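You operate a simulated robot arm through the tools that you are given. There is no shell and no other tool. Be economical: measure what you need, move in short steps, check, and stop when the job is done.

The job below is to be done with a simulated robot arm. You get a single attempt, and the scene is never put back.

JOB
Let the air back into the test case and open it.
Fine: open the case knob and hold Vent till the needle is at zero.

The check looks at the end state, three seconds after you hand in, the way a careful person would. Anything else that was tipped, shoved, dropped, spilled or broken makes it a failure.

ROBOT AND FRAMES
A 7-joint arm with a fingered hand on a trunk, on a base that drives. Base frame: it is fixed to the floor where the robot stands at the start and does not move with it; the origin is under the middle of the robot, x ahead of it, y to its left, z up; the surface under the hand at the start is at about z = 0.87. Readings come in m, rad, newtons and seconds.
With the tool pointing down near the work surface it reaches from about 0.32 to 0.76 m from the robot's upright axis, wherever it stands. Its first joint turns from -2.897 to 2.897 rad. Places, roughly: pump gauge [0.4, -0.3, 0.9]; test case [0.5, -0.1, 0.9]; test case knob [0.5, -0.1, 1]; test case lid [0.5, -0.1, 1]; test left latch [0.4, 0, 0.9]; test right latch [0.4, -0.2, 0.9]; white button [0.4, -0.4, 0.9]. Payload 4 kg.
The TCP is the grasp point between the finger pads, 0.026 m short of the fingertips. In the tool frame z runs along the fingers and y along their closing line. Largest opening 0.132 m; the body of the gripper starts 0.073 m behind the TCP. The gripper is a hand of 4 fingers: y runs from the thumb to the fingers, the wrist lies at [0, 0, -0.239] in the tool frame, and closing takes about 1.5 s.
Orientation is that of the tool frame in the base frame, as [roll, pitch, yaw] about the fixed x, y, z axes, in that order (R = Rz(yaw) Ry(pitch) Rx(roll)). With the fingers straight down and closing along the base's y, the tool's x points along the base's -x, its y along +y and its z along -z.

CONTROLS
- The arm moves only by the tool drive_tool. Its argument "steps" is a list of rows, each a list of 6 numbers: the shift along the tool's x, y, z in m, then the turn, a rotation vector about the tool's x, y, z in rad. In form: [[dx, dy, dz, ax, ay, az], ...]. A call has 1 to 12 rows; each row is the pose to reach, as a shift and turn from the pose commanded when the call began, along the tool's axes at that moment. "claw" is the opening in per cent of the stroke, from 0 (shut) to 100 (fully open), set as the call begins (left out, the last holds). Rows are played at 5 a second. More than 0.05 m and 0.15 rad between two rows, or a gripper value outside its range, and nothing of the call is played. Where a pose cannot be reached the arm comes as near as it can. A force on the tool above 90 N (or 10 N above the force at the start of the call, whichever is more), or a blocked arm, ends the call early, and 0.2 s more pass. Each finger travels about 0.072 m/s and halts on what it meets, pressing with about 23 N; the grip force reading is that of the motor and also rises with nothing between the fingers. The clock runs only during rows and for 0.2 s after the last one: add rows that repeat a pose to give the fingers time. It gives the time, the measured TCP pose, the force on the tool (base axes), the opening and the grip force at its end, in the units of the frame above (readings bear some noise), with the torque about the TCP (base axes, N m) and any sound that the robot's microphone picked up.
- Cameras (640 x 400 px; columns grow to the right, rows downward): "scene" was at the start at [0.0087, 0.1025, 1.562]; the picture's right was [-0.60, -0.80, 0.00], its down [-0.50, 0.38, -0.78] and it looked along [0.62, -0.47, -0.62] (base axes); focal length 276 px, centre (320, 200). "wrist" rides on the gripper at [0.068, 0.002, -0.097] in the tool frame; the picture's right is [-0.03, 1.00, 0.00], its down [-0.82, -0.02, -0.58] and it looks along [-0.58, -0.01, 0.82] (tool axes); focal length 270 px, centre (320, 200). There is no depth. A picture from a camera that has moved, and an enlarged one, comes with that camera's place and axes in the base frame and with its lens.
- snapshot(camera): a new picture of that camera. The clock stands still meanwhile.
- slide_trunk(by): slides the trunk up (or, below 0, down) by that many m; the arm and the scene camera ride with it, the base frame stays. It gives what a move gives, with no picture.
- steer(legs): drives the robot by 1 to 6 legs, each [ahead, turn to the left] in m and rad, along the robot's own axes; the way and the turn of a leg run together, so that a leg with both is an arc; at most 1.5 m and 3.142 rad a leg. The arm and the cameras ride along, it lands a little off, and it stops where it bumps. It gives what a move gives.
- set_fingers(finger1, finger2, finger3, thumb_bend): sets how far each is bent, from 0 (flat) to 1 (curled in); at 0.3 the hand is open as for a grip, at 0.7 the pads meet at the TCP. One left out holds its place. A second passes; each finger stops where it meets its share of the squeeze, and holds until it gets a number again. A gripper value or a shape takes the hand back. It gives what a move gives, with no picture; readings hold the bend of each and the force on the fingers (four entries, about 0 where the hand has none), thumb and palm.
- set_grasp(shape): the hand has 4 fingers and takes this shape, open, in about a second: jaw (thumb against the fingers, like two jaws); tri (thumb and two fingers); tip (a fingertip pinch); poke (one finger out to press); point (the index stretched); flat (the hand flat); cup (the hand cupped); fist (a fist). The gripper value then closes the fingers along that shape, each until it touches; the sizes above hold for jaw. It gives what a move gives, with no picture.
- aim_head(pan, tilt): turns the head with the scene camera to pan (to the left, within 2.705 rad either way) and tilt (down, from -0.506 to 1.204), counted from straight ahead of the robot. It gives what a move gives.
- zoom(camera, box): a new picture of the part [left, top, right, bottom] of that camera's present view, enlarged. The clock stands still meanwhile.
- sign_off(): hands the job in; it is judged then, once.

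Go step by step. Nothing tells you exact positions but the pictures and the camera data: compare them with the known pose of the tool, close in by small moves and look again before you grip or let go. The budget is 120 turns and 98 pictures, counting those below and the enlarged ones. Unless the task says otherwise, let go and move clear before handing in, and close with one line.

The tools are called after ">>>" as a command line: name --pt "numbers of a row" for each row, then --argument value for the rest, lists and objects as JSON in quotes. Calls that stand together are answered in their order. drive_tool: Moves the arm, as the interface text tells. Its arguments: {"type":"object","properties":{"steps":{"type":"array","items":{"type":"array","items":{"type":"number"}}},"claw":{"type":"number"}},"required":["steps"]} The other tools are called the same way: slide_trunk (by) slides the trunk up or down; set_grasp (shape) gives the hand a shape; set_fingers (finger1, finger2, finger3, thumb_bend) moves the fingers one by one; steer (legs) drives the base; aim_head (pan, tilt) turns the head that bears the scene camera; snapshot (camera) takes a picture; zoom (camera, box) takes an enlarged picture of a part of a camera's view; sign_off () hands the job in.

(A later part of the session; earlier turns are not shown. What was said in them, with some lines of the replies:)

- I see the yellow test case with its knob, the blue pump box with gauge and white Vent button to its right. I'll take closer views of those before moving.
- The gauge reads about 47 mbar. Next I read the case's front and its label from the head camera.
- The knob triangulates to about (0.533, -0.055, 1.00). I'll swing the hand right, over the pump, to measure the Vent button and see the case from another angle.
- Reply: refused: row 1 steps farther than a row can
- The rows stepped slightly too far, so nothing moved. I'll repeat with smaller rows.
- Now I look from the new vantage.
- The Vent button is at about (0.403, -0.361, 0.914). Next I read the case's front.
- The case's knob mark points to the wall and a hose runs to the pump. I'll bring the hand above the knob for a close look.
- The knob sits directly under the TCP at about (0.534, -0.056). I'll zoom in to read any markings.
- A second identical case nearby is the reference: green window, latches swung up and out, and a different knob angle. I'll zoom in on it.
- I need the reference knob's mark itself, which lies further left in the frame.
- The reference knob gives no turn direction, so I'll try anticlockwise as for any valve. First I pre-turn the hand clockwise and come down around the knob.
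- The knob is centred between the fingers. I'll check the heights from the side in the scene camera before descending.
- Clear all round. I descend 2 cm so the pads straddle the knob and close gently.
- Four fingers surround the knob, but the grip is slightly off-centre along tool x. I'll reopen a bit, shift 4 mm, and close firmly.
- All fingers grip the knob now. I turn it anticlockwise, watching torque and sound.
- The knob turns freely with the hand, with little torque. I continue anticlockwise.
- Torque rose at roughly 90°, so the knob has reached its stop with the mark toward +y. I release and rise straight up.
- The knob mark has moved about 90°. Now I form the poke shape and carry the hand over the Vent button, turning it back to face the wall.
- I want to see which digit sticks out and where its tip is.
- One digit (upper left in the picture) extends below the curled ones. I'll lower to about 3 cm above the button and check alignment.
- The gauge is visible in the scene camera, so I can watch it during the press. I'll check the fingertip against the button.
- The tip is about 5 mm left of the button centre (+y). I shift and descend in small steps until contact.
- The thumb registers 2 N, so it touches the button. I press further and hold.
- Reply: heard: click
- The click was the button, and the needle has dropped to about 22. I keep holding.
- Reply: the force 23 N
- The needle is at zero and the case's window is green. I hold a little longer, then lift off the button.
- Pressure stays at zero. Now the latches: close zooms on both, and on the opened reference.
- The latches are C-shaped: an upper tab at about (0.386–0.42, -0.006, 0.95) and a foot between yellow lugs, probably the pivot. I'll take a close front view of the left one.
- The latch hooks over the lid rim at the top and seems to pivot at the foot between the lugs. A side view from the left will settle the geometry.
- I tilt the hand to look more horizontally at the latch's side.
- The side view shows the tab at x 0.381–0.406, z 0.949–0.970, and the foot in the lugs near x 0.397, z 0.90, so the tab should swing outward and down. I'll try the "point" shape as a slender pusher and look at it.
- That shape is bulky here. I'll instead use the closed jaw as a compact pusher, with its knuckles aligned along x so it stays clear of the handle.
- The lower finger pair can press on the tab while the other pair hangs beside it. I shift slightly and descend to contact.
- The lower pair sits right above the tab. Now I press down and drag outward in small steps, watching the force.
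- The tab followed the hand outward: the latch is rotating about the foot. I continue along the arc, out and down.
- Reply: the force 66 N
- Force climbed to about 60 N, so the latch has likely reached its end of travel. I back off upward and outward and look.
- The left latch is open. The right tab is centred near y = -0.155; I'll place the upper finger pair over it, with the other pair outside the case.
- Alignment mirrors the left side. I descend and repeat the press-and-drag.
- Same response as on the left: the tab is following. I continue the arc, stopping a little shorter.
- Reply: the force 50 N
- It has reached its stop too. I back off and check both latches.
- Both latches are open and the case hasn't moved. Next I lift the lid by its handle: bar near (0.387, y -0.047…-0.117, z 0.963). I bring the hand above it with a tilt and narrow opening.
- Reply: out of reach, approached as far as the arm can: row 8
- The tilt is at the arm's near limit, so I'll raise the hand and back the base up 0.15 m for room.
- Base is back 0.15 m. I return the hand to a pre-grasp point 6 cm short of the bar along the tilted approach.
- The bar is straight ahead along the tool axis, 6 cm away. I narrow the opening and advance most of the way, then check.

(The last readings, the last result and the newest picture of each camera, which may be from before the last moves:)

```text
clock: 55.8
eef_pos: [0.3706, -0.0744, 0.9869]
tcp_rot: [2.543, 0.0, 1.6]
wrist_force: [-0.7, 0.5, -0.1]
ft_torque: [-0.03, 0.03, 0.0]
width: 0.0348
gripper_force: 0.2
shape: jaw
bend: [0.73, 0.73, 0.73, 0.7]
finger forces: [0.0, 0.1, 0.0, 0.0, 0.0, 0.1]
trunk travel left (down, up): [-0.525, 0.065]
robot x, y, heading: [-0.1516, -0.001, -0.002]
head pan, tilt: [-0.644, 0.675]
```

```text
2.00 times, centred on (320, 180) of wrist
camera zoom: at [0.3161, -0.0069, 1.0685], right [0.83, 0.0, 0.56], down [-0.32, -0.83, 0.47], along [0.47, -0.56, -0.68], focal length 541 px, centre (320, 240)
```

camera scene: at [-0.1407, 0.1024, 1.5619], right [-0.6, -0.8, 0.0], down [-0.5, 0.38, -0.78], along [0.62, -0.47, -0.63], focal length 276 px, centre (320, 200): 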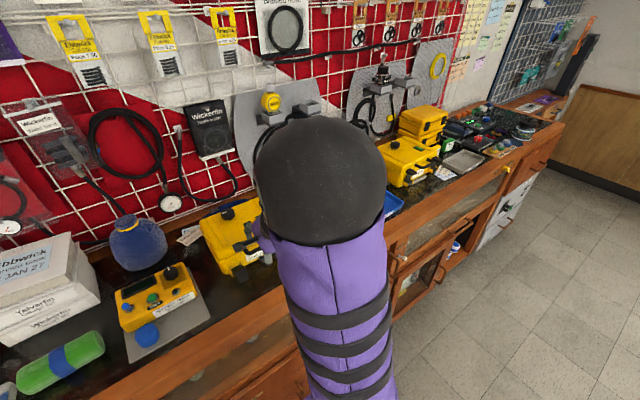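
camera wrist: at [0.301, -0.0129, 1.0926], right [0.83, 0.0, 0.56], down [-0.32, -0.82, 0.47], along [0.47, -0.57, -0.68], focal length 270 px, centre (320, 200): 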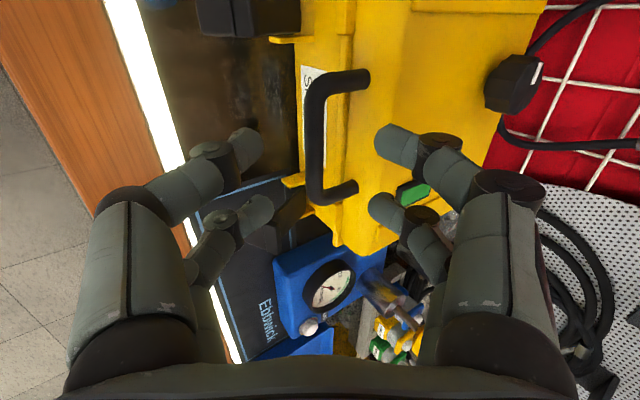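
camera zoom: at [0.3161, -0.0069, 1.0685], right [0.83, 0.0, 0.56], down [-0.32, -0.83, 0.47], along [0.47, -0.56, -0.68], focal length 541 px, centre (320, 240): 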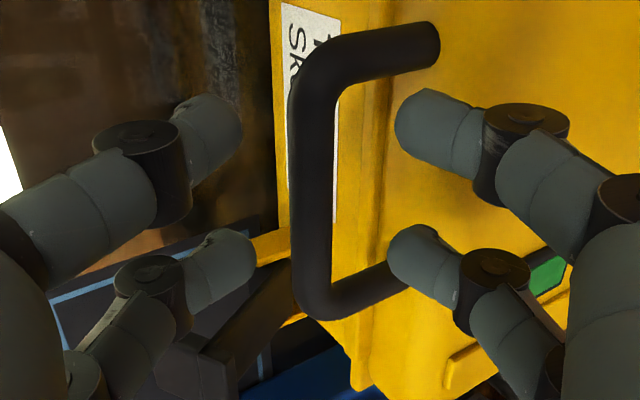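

Well centred; I shift 4 mm to clear the lower leg and advance the last 1.7 cm.

>>> drive_tool --pt "0.004 -0.001 0.004 0 0 0" --pt "0.004 -0.001 0.01 0 0 0" --pt "0.004 -0.001 0.017 0 0 0"

>>> zoom --camera "wrist" --box '[200, 80, 440, 280]'

```text
clock: 56.6
eef_pos: [0.3788, -0.0698, 0.975]
tcp_rot: [2.538, -0.002, 1.599]
wrist_force: [-1.1, -0.8, 4.0]
ft_torque: [0.15, -0.23, 0.02]
width: 0.0355
gripper_force: 0.0
shape: jaw
bend: [0.73, 0.73, 0.73, 0.7]
finger forces: [6.3, 0.0, 0.1, 0.0, 0.0, 0.0]
trunk travel left (down, up): [-0.525, 0.065]
robot x, y, heading: [-0.1511, 0.0003, 0.0]
head pan, tilt: [-0.644, 0.675]
```

```text
2.00 times, centred on (320, 180) of wrist
camera zoom: at [0.3247, -0.0027, 1.0556], right [0.82, 0.0, 0.57], down [-0.32, -0.83, 0.46], along [0.47, -0.56, -0.68], focal length 541 px, centre (320, 240)
```

zoom: 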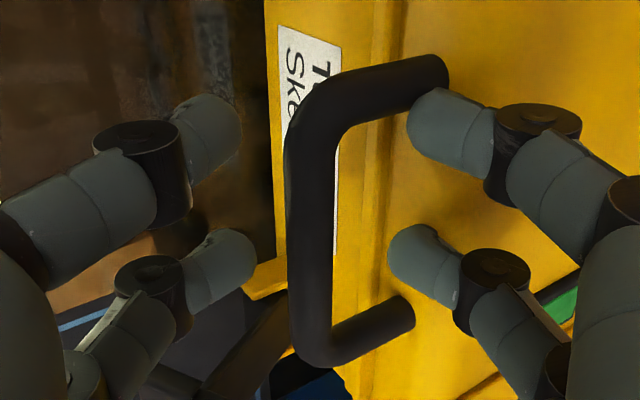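

Finger 1 grazes the upper leg, so I back off, move 6 mm toward the middle, and re-advance.

>>> drive_tool --pt "0 0 -0.008 0 0 0" --pt "-0.006 0 -0.008 0 0 0" --pt "-0.007 0 -0.003 0 0 0" --pt "-0.007 0 0.001 0 0 0"

>>> zoom --camera "wrist" --box '[200, 80, 440, 280]'

```text
clock: 57.6
eef_pos: [0.3795, -0.0767, 0.973]
tcp_rot: [2.541, 0.001, 1.602]
wrist_force: [-2.1, -0.5, 0.5]
ft_torque: [-0.01, -0.05, -0.04]
width: 0.0347
gripper_force: 0.1
shape: jaw
bend: [0.73, 0.74, 0.73, 0.7]
finger forces: [0.1, 1.4, 0.0, 0.0, 0.0, 0.0]
trunk travel left (down, up): [-0.525, 0.065]
robot x, y, heading: [-0.1485, 0.0034, -0.001]
head pan, tilt: [-0.644, 0.675]
```

```text
2.00 times, centred on (320, 180) of wrist
camera zoom: at [0.3258, -0.0092, 1.0538], right [0.83, 0.0, 0.56], down [-0.32, -0.83, 0.47], along [0.47, -0.56, -0.68], focal length 541 px, centre (320, 240)
```

zoom: 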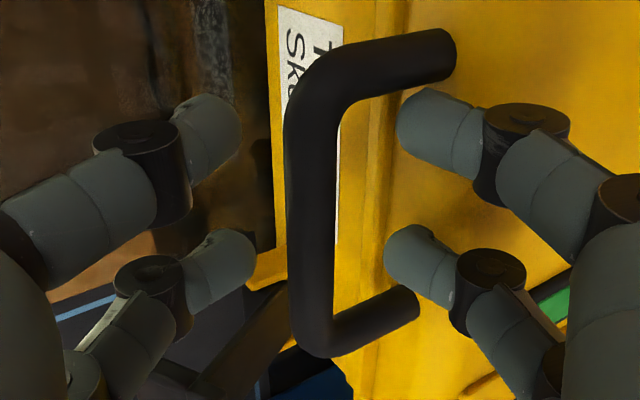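

Nearly centred; I nudge 3 mm back and close on the bar.

>>> drive_tool --pt "0.003 0 0 0 0 0" --pt "0.003 0 0 0 0 0" --pt "0.003 0 0 0 0 0" --pt "0.003 0 0 0 0 0" --pt "0.003 0 0 0 0 0" --pt "0.003 0 0 0 0 0" --claw 0

>>> zoom --camera "wrist" --box '[200, 80, 440, 280]'

```text
clock: 59.0
eef_pos: [0.3806, -0.0759, 0.9722]
tcp_rot: [2.542, -0.001, 1.597]
wrist_force: [3.5, -14.0, -1.9]
ft_torque: [-0.01, -0.05, -0.32]
width: 0.0
gripper_force: 23.1
shape: jaw
bend: [0.72, 0.74, 0.68, 0.73]
finger forces: [25.8, 0.1, 0.1, 0.0, 17.2, 0.0]
trunk travel left (down, up): [-0.525, 0.065]
robot x, y, heading: [-0.1516, 0.0011, 0.0]
head pan, tilt: [-0.644, 0.675]
```

```text
2.00 times, centred on (320, 180) of wrist
camera zoom: at [0.3268, -0.0079, 1.0532], right [0.83, 0.0, 0.56], down [-0.32, -0.83, 0.46], along [0.46, -0.56, -0.68], focal length 541 px, centre (320, 240)
```

zoom: 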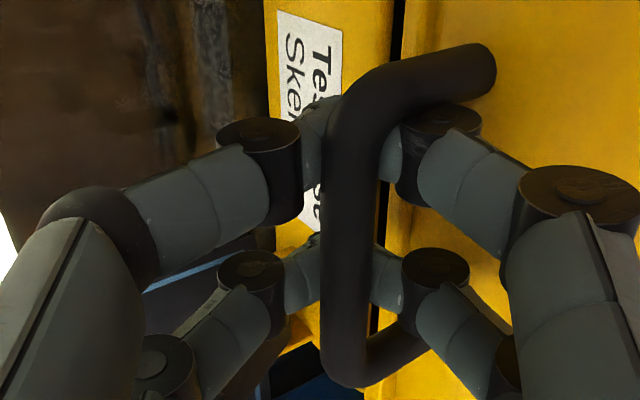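

The fingers have closed underneath the bar and the lid has already cracked open a little, so the handle is caged. I lift along the hinge arc (hinge near x 0.595, z 0.935) by 30°.

>>> drive_tool --pt "0 0.0143 -0.0125 0 0 0" --pt "0 0.0287 -0.0248 0 0 0" --pt "0 0.045 -0.0348 0 0 0" --pt "0 0.0613 -0.0442 0 0 0" --pt "0 0.079 -0.0512 0 0 0" --pt "0 0.0968 -0.0576 0 0 0"

>>> snapshot --camera "wrist"

>>> snapshot --camera "scene"

```text
clock: 60.4
eef_pos: [0.427, -0.0747, 1.0733]
tcp_rot: [2.543, -0.001, 1.599]
wrist_force: [3.4, -18.6, -5.6]
ft_torque: [-0.15, 0.2, -0.33]
width: 0.0
gripper_force: 23.0
shape: jaw
bend: [0.7, 0.74, 0.68, 0.72]
finger forces: [0.1, 0.0, 0.1, 0.0, 0.0, 0.0]
trunk travel left (down, up): [-0.525, 0.065]
robot x, y, heading: [-0.1512, 0.003, 0.004]
head pan, tilt: [-0.644, 0.675]
```

```text
21 pictures are left
camera wrist: at [0.3737, -0.0081, 1.1549], right [0.83, 0.0, 0.56], down [-0.32, -0.83, 0.46], along [0.46, -0.56, -0.68], focal length 270 px, centre (320, 200)
```

wrist: 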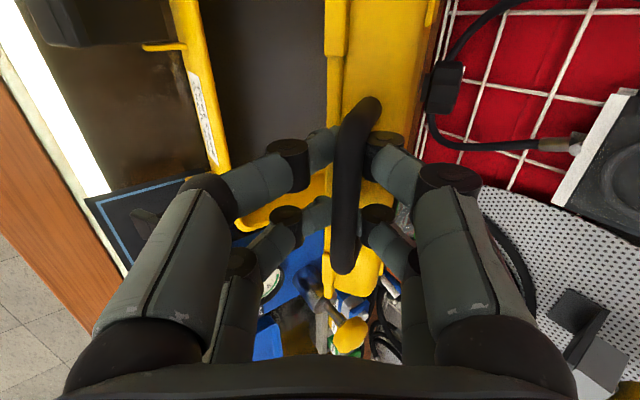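

```text
20 pictures are left
camera scene: at [-0.1399, 0.1002, 1.562], right [-0.6, -0.8, 0.0], down [-0.5, 0.38, -0.78], along [0.62, -0.47, -0.63], focal length 276 px, centre (320, 200)
```

scene: 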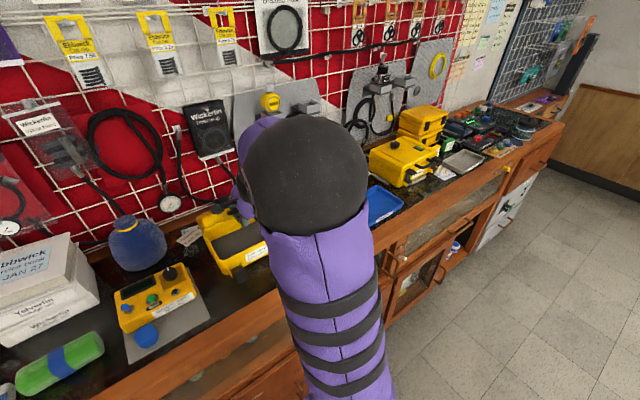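

The lid is rising well with little load. I continue to about 70°, easing a few mm sideways to relieve the side force.

>>> drive_tool --pt "-0.003 0.0187 -0.0045 0 0 0" --pt "-0.005 0.0373 -0.0071 0 0 0" --pt "-0.005 0.056 -0.0078 0 0 0" --pt "-0.005 0.0752 -0.0075 0 0 0" --pt "-0.005 0.094 -0.005 0 0 0" --pt "-0.005 0.1127 -0.0015 0 0 0" --pt "-0.005 0.131 0.0045 0 0 0" --pt "-0.005 0.1485 0.0111 0 0 0"

>>> snapshot --camera "wrist"

>>> snapshot --camera "scene"

```text
clock: 62.2
eef_pos: [0.5579, -0.0745, 1.148]
tcp_rot: [2.545, 0.0, 1.599]
wrist_force: [1.6, -11.7, -14.3]
ft_torque: [-0.21, 0.21, -0.11]
width: 0.0
gripper_force: 22.8
shape: jaw
bend: [0.7, 0.73, 0.68, 0.72]
finger forces: [0.1, 0.0, 0.0, 0.0, 0.1, 0.0]
trunk travel left (down, up): [-0.525, 0.065]
robot x, y, heading: [-0.1504, -0.001, -0.005]
head pan, tilt: [-0.644, 0.675]
```

```text
19 pictures are left
camera wrist: at [0.504, -0.0089, 1.2289], right [0.83, 0.0, 0.56], down [-0.32, -0.83, 0.47], along [0.46, -0.56, -0.68], focal length 270 px, centre (320, 200)
```

wrist: 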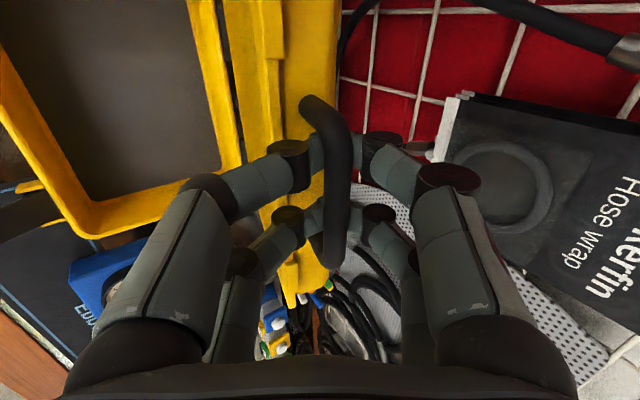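

```text
18 pictures are left
camera scene: at [-0.1393, 0.1008, 1.562], right [-0.6, -0.8, 0.0], down [-0.5, 0.38, -0.78], along [0.62, -0.47, -0.63], focal length 276 px, centre (320, 200)
```

scene: 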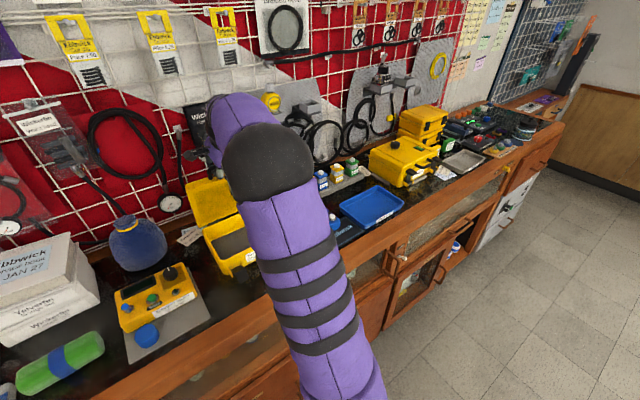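

The lid is past 70°. A boxed hose hangs on the wall behind, so I'll tilt the hand forward while moving, keeping the knuckles from leading into it, and go to about 90°.

>>> drive_tool --pt "0 0.0165 0.009 -0.1 0 0" --pt "0 0.0329 0.0184 -0.2 0 0" --pt "0 0.048 0.03 -0.3 0 0" --pt "0 0.0624 0.0425 -0.4 0 0"

>>> snapshot --camera "wrist"

>>> zoom --camera "scene" --box '[150, 80, 350, 280]'

```text
clock: 63.2
eef_pos: [0.6322, -0.0733, 1.1469]
tcp_rot: [2.146, -0.002, 1.6]
wrist_force: [-4.5, -10.1, -23.9]
ft_torque: [-0.27, 0.28, 0.01]
width: 0.0
gripper_force: 23.5
shape: jaw
bend: [0.7, 0.73, 0.68, 0.68]
finger forces: [0.1, 0.0, 0.0, 0.0, 0.0, 0.0]
trunk travel left (down, up): [-0.525, 0.065]
robot x, y, heading: [-0.1506, 0.002, -0.003]
head pan, tilt: [-0.644, 0.675]
```

```text
17 pictures are left
camera wrist: at [0.5505, -0.0084, 1.2007], right [0.54, -0.01, 0.84], down [-0.47, -0.83, 0.3], along [0.69, -0.56, -0.46], focal length 270 px, centre (320, 200)
```

wrist: 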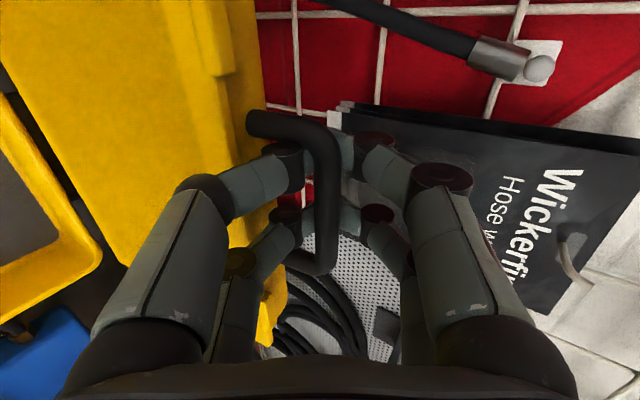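

```text
2.00 times, centred on (250, 180) of scene
camera zoom: at [-0.1387, 0.1008, 1.5619], right [-0.6, -0.8, 0.0], down [-0.5, 0.38, -0.78], along [0.62, -0.47, -0.63], focal length 553 px, centre (460, 240)
```

zoom: 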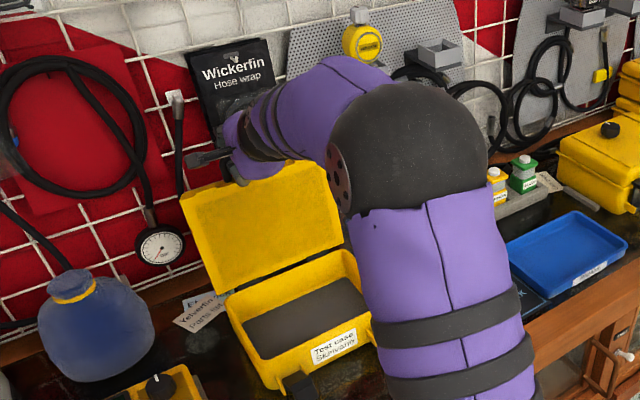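

The lid stands at about 90° with the case body unmoved. I ease it a centimetre further to get past vertical.

>>> drive_tool --pt "0 0 0.005 0 0 0" --pt "0 0 0.01 0 0 0" --pt "0 0 0.015 0 0 0" --pt "0 0 0.015 0 0 0"

>>> snapshot --camera "wrist"

```text
clock: 64.2
eef_pos: [0.6425, -0.0726, 1.1432]
tcp_rot: [2.138, 0.0, 1.597]
wrist_force: [-1.7, -17.4, -7.1]
ft_torque: [-0.18, 0.15, 0.0]
width: 0.0
gripper_force: 23.0
shape: jaw
bend: [0.7, 0.73, 0.68, 0.72]
finger forces: [0.0, 0.0, 0.0, 0.0, 0.0, 0.1]
trunk travel left (down, up): [-0.525, 0.065]
robot x, y, heading: [-0.1504, -0.0018, 0.001]
head pan, tilt: [-0.644, 0.675]
```

```text
15 pictures are left
camera wrist: at [0.561, -0.0075, 1.1959], right [0.54, -0.01, 0.84], down [-0.48, -0.83, 0.29], along [0.7, -0.56, -0.45], focal length 270 px, centre (320, 200)
```

wrist: 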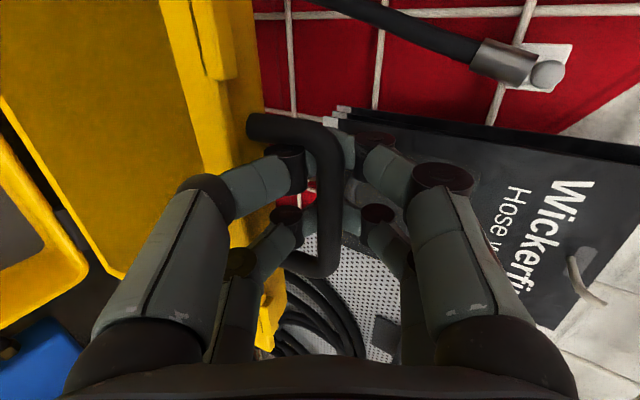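

I open the fingers only partway, so they don't reach the hanging box, and check whether the lid stays.

>>> drive_tool --pt "0 0 0 0 0 0" --pt "0 0 0 0 0 0" --pt "0 0 0 0 0 0" --claw 28

>>> snapshot --camera "wrist"

```text
clock: 65.0
eef_pos: [0.6423, -0.0746, 1.1467]
tcp_rot: [2.13, -0.001, 1.597]
wrist_force: [4.9, -16.7, 25.6]
ft_torque: [-0.36, 0.29, -0.17]
width: 0.0289
gripper_force: 0.1
shape: jaw
bend: [0.74, 0.74, 0.75, 0.72]
finger forces: [0.0, 0.0, 14.2, 0.0, 17.2, 0.1]
trunk travel left (down, up): [-0.525, 0.065]
robot x, y, heading: [-0.152, -0.0004, -0.005]
head pan, tilt: [-0.644, 0.675]
```

```text
14 pictures are left
camera wrist: at [0.5611, -0.0076, 1.1999], right [0.53, -0.01, 0.85], down [-0.48, -0.83, 0.29], along [0.7, -0.56, -0.44], focal length 270 px, centre (320, 200)
```

wrist: 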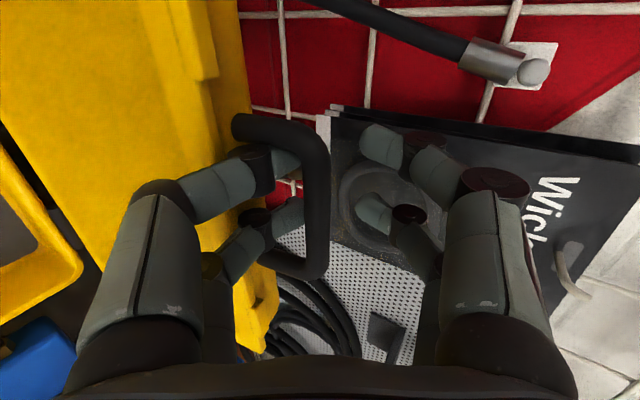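

The lid stays but the lower pair rests lightly on its edge. I withdraw straight back along the fingers in small steps.

>>> drive_tool --pt "-0.003 0.001 -0.008 0 0 0" --pt "-0.003 0.001 -0.016 0 0 0" --pt "-0.003 0.001 -0.026 0 0 0" --pt "-0.003 0.001 -0.04 0 0 0"

>>> snapshot --camera "wrist"

```text
clock: 66.0
eef_pos: [0.6118, -0.076, 1.1599]
tcp_rot: [2.145, -0.002, 1.6]
wrist_force: [1.0, -7.0, 0.1]
ft_torque: [-0.22, -0.03, 0.01]
width: 0.0363
gripper_force: 0.1
shape: jaw
bend: [0.74, 0.74, 0.74, 0.7]
finger forces: [0.0, 0.0, 0.0, 0.1, 7.0, 0.0]
trunk travel left (down, up): [-0.525, 0.065]
robot x, y, heading: [-0.1528, 0.0014, -0.001]
head pan, tilt: [-0.644, 0.675]
```

```text
13 pictures are left
camera wrist: at [0.5295, -0.0093, 1.2153], right [0.55, -0.01, 0.84], down [-0.47, -0.83, 0.3], along [0.69, -0.56, -0.46], focal length 270 px, centre (320, 200)
```

wrist: 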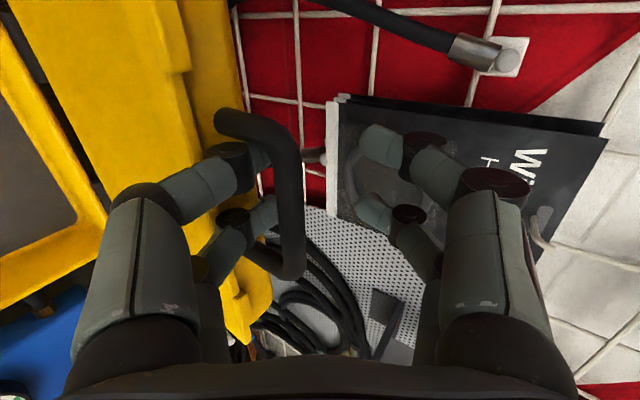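

The thumb is still hooked under the bar because I moved up. The gap exits horizontally, so I withdraw straight toward the robot and slightly down instead.

>>> drive_tool --pt "0 -0.005 -0.005 0 0 0" --pt "0 -0.0105 -0.011 0 0 0" --pt "0 -0.0175 -0.018 0 0 0" --pt "0 -0.0245 -0.0255 0 0 0"

>>> snapshot --camera "wrist"

```text
clock: 67.0
eef_pos: [0.5754, -0.0759, 1.1584]
tcp_rot: [2.143, 0.0, 1.602]
wrist_force: [0.3, -1.8, 0.6]
ft_torque: [-0.04, 0.03, -0.02]
width: 0.0361
gripper_force: 0.1
shape: jaw
bend: [0.74, 0.74, 0.74, 0.7]
finger forces: [0.0, 0.1, 0.0, 0.0, 2.4, 0.1]
trunk travel left (down, up): [-0.525, 0.065]
robot x, y, heading: [-0.1474, -0.0033, -0.004]
head pan, tilt: [-0.644, 0.675]
```

```text
12 pictures are left
camera wrist: at [0.4949, -0.0103, 1.2112], right [0.54, -0.01, 0.84], down [-0.47, -0.83, 0.29], along [0.7, -0.56, -0.45], focal length 270 px, centre (320, 200)
```

wrist: 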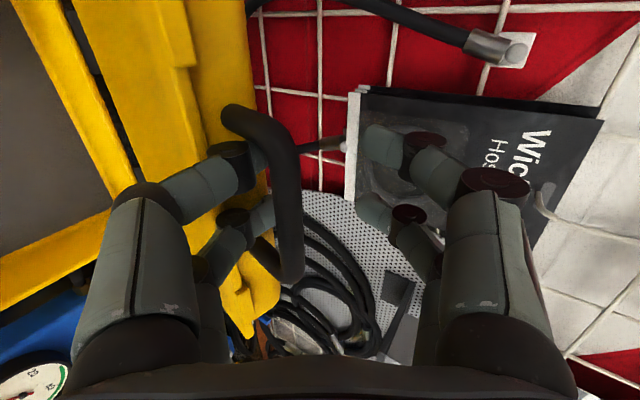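

The lid followed the hand back to about 78° (it leans on the thumb). I'll close around the bar again, push it back past vertical, then release with a smaller opening so nothing drags.

>>> drive_tool --pt "0 0 0 0 0 0" --pt "0 0 0 0 0 0" --pt "0 0 0 0 0 0" --pt "0 0.0085 0.0155 0 0 0" --pt "0 0.017 0.031 0 0 0" --pt "0 0.0255 0.0465 0 0 0" --pt "0 0.0275 0.0625 0 0 0" --pt "0 0.0275 0.071 0 0 0" --pt "0 0.0275 0.075 0 0 0" --claw 0

>>> snapshot --camera "wrist"

```text
clock: 69.0
eef_pos: [0.6563, -0.075, 1.1427]
tcp_rot: [2.138, 0.0, 1.597]
wrist_force: [3.1, -13.2, 11.4]
ft_torque: [0.03, 0.14, 0.0]
width: 0.0054
gripper_force: 22.9
shape: jaw
bend: [0.66, 0.61, 0.67, 0.71]
finger forces: [0.1, 0.1, 0.1, 0.0, 2.0, 0.0]
trunk travel left (down, up): [-0.525, 0.065]
robot x, y, heading: [-0.1496, 0.0018, -0.0]
head pan, tilt: [-0.644, 0.675]
```

```text
11 pictures are left
camera wrist: at [0.5739, -0.0091, 1.1958], right [0.54, -0.01, 0.84], down [-0.48, -0.83, 0.29], along [0.7, -0.56, -0.45], focal length 270 px, centre (320, 200)
```

wrist: 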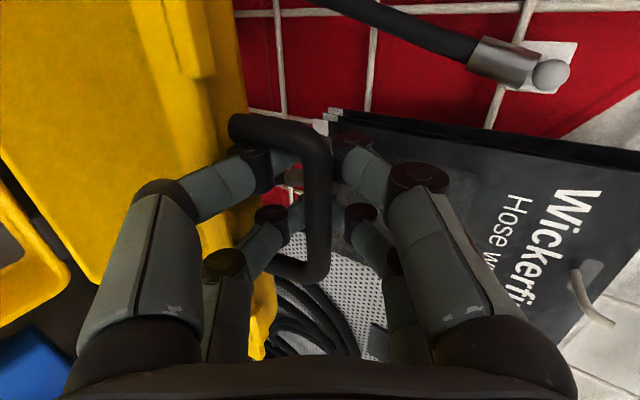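

The lid is past vertical again with light forces. I open slightly with a small upward shift to balance, then check contact forces.

>>> drive_tool --pt "0 0.003 0.001 0 0 0" --pt "0 0.006 0.0 0 0 0" --pt "0 0.008 -0.001 0 0 0" --pt "0 0.008 -0.001 0 0 0" --claw 22

>>> snapshot --camera "wrist"

```text
clock: 70.0
eef_pos: [0.6567, -0.0747, 1.1479]
tcp_rot: [2.143, 0.0, 1.6]
wrist_force: [3.0, -12.6, 5.4]
ft_torque: [-0.34, -0.03, 0.12]
width: 0.0277
gripper_force: 0.0
shape: jaw
bend: [0.73, 0.73, 0.74, 0.7]
finger forces: [0.0, 0.1, 3.2, 0.0, 12.0, 0.1]
trunk travel left (down, up): [-0.525, 0.065]
robot x, y, heading: [-0.1502, -0.0003, -0.005]
head pan, tilt: [-0.644, 0.675]
```

```text
10 pictures are left
camera wrist: at [0.5752, -0.0089, 1.2016], right [0.54, -0.01, 0.84], down [-0.47, -0.83, 0.29], along [0.7, -0.56, -0.45], focal length 270 px, centre (320, 200)
```

wrist: 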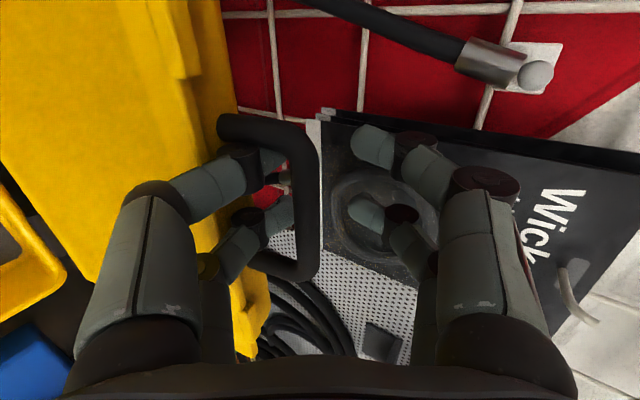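

The thumb is pressing sideways on a handle leg (12 N in y), which is what dragged the lid. I shift in -y to centre between the legs.

>>> drive_tool --pt "-0.003 0 0 0 0 0" --pt "-0.006 0 0 0 0 0" --pt "-0.006 0 0 0 0 0"

```text
clock: 70.8
eef_pos: [0.6573, -0.0779, 1.1475]
tcp_rot: [2.142, -0.001, 1.603]
wrist_force: [0.9, -0.1, 5.5]
ft_torque: [-0.06, 0.06, -0.04]
width: 0.0277
gripper_force: 0.1
shape: jaw
bend: [0.73, 0.73, 0.74, 0.7]
finger forces: [0.0, 0.0, 4.3, 0.0, 0.7, 0.1]
trunk travel left (down, up): [-0.525, 0.065]
robot x, y, heading: [-0.1477, 0.0019, -0.004]
head pan, tilt: [-0.644, 0.675]
```

The side force is gone. I rise 3 mm to come off the lid edge and withdraw horizontally toward the robot.

>>> drive_tool --pt "0 0.0025 -0.0016 0 0 0" --pt "0 -0.0015 -0.008 0 0 0" --pt "0 -0.007 -0.0165 0 0 0" --pt "0 -0.0125 -0.025 0 0 0" --pt "0 -0.018 -0.0335 0 0 0"

>>> snapshot --camera "wrist"

```text
clock: 72.0
eef_pos: [0.6196, -0.0792, 1.1511]
tcp_rot: [2.14, 0.001, 1.598]
wrist_force: [1.5, -0.1, 5.7]
ft_torque: [-0.16, 0.03, 0.03]
width: 0.0279
gripper_force: 0.0
shape: jaw
bend: [0.73, 0.73, 0.74, 0.7]
finger forces: [0.1, 0.1, 6.3, 0.0, 0.0, 0.0]
trunk travel left (down, up): [-0.525, 0.065]
robot x, y, heading: [-0.1489, -0.0019, -0.004]
head pan, tilt: [-0.644, 0.675]
```

```text
9 pictures are left
camera wrist: at [0.5372, -0.0144, 1.2041], right [0.54, -0.01, 0.84], down [-0.47, -0.83, 0.29], along [0.7, -0.56, -0.45], focal length 270 px, centre (320, 200)
```

wrist: 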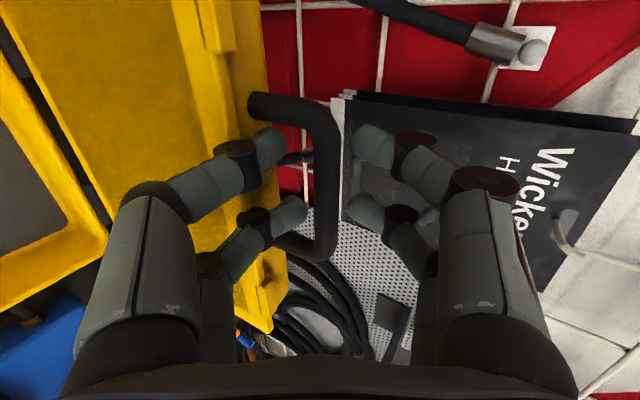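

The thumb is free; finger 3 still touches the lid edge lightly. I rise 6 mm while continuing to withdraw.

>>> drive_tool --pt "0 0.005 -0.0035 0 0 0" --pt "0 0.0 -0.012 0 0 0" --pt "0 -0.0055 -0.0205 0 0 0" --pt "0 -0.011 -0.029 0 0 0" --pt "0 -0.0165 -0.0375 0 0 0"

>>> snapshot --camera "wrist"

```text
clock: 73.2
eef_pos: [0.5778, -0.0805, 1.1556]
tcp_rot: [2.141, 0.002, 1.598]
wrist_force: [-0.3, 0.3, 0.2]
ft_torque: [0.03, 0.01, -0.01]
width: 0.029
gripper_force: 0.0
shape: jaw
bend: [0.73, 0.73, 0.73, 0.7]
finger forces: [0.0, 0.0, 0.1, 0.0, 0.1, 0.0]
trunk travel left (down, up): [-0.525, 0.065]
robot x, y, heading: [-0.1519, 0.0005, -0.004]
head pan, tilt: [-0.644, 0.675]
```

```text
8 pictures are left
camera wrist: at [0.4972, -0.0149, 1.2095], right [0.54, -0.01, 0.84], down [-0.47, -0.83, 0.29], along [0.7, -0.56, -0.45], focal length 270 px, centre (320, 200)
```

wrist: 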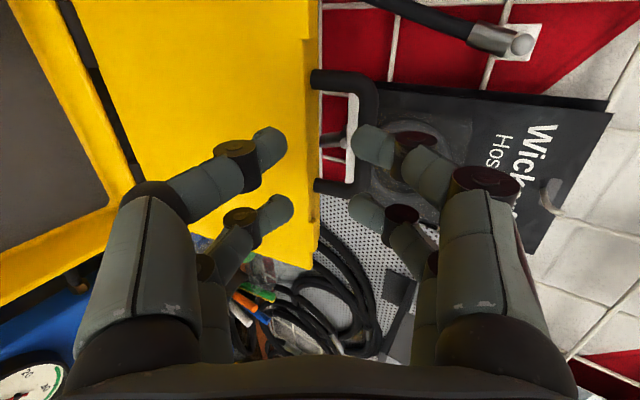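

The hand is free with zero force and the lid stays open. I withdraw well clear and check the whole scene.

>>> drive_tool --pt "0 -0.022 -0.034 0 0 0" --pt "0 -0.04 -0.07 0 0 0" --pt "0 -0.045 -0.11 0 0 0" --pt "0 -0.05 -0.15 0 0 0" --pt "0 -0.045 -0.195 0 0 0" --pt "0 -0.04 -0.24 0 0 0"

>>> snapshot --camera "scene"

>>> snapshot --camera "wrist"

```text
clock: 74.6
eef_pos: [0.3523, -0.0895, 1.2531]
tcp_rot: [2.143, 0.001, 1.599]
wrist_force: [-0.2, 0.7, 0.9]
ft_torque: [0.0, -0.01, 0.03]
width: 0.0292
gripper_force: 0.1
shape: jaw
bend: [0.73, 0.73, 0.73, 0.7]
finger forces: [0.0, 0.0, 0.0, 0.0, 0.0, 0.0]
trunk travel left (down, up): [-0.525, 0.065]
robot x, y, heading: [-0.1482, -0.0012, 0.002]
head pan, tilt: [-0.644, 0.675]
```

```text
7 pictures are left
camera scene: at [-0.1426, 0.1017, 1.5621], right [-0.6, -0.8, 0.0], down [-0.5, 0.38, -0.78], along [0.62, -0.47, -0.62], focal length 276 px, centre (320, 200)
```

scene: 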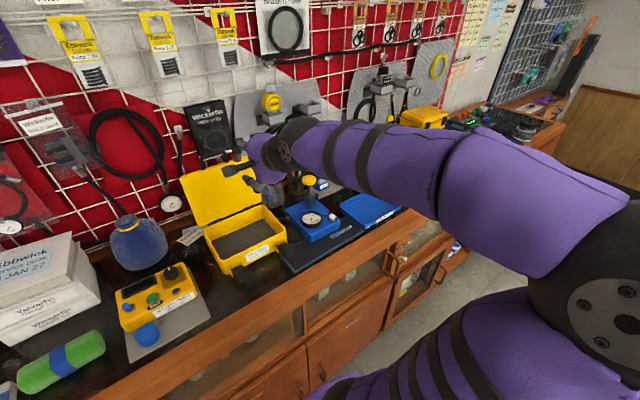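

```text
6 pictures are left
camera wrist: at [0.2706, -0.0226, 1.3068], right [0.54, -0.01, 0.84], down [-0.47, -0.83, 0.29], along [0.7, -0.56, -0.45], focal length 270 px, centre (320, 200)
```

wrist: 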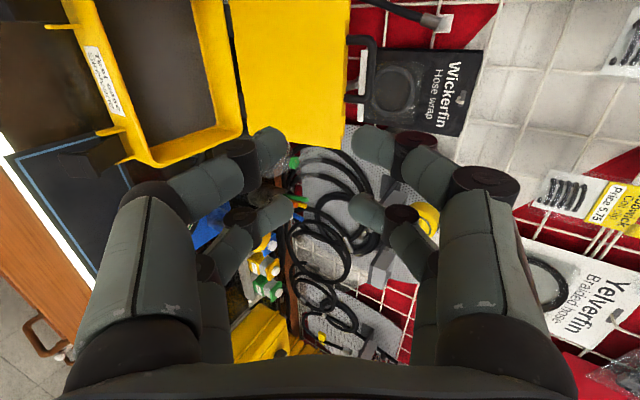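

Lid open and standing; I check the gauge and surroundings once more before handing in.

>>> zoom --camera "scene" --box '[170, 100, 370, 280]'

>>> zoom --camera "scene" --box '[280, 190, 350, 250]'

```text
2.22 times, centred on (270, 190) of scene
camera zoom: at [-0.1426, 0.1017, 1.5621], right [-0.6, -0.8, 0.0], down [-0.5, 0.38, -0.78], along [0.62, -0.47, -0.62], focal length 614 px, centre (431, 222)
```

zoom: 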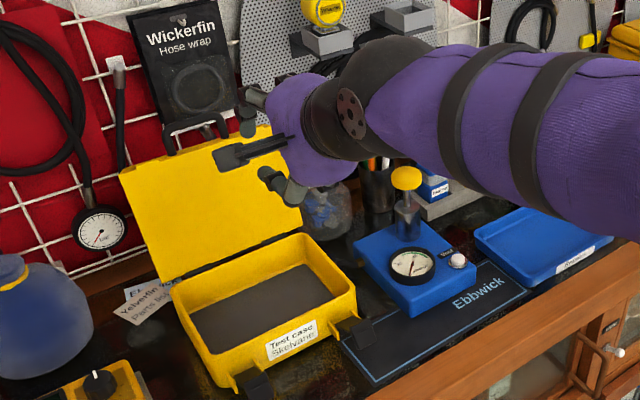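

```text
6.67 times, centred on (315, 220) of scene
camera zoom: at [-0.1426, 0.1017, 1.5621], right [-0.6, -0.8, 0.0], down [-0.5, 0.38, -0.78], along [0.62, -0.47, -0.62], focal length 1842 px, centre (353, 67)
```

zoom: 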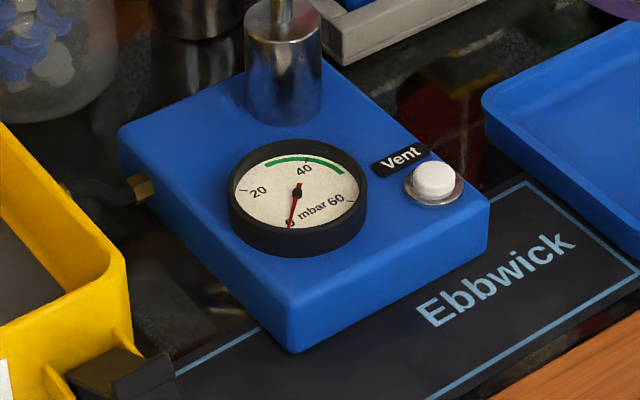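

The needle is at zero, both latches are undone, the lid stands open on its own, nothing else has moved and the hand is clear. I'm handing in.

>>> sign_off

```text
The job is handed in.
```

The test case is vented and open: I turned its knob open, held Vent until the needle reached zero, released both latches and swung the lid back until it stood on its own.
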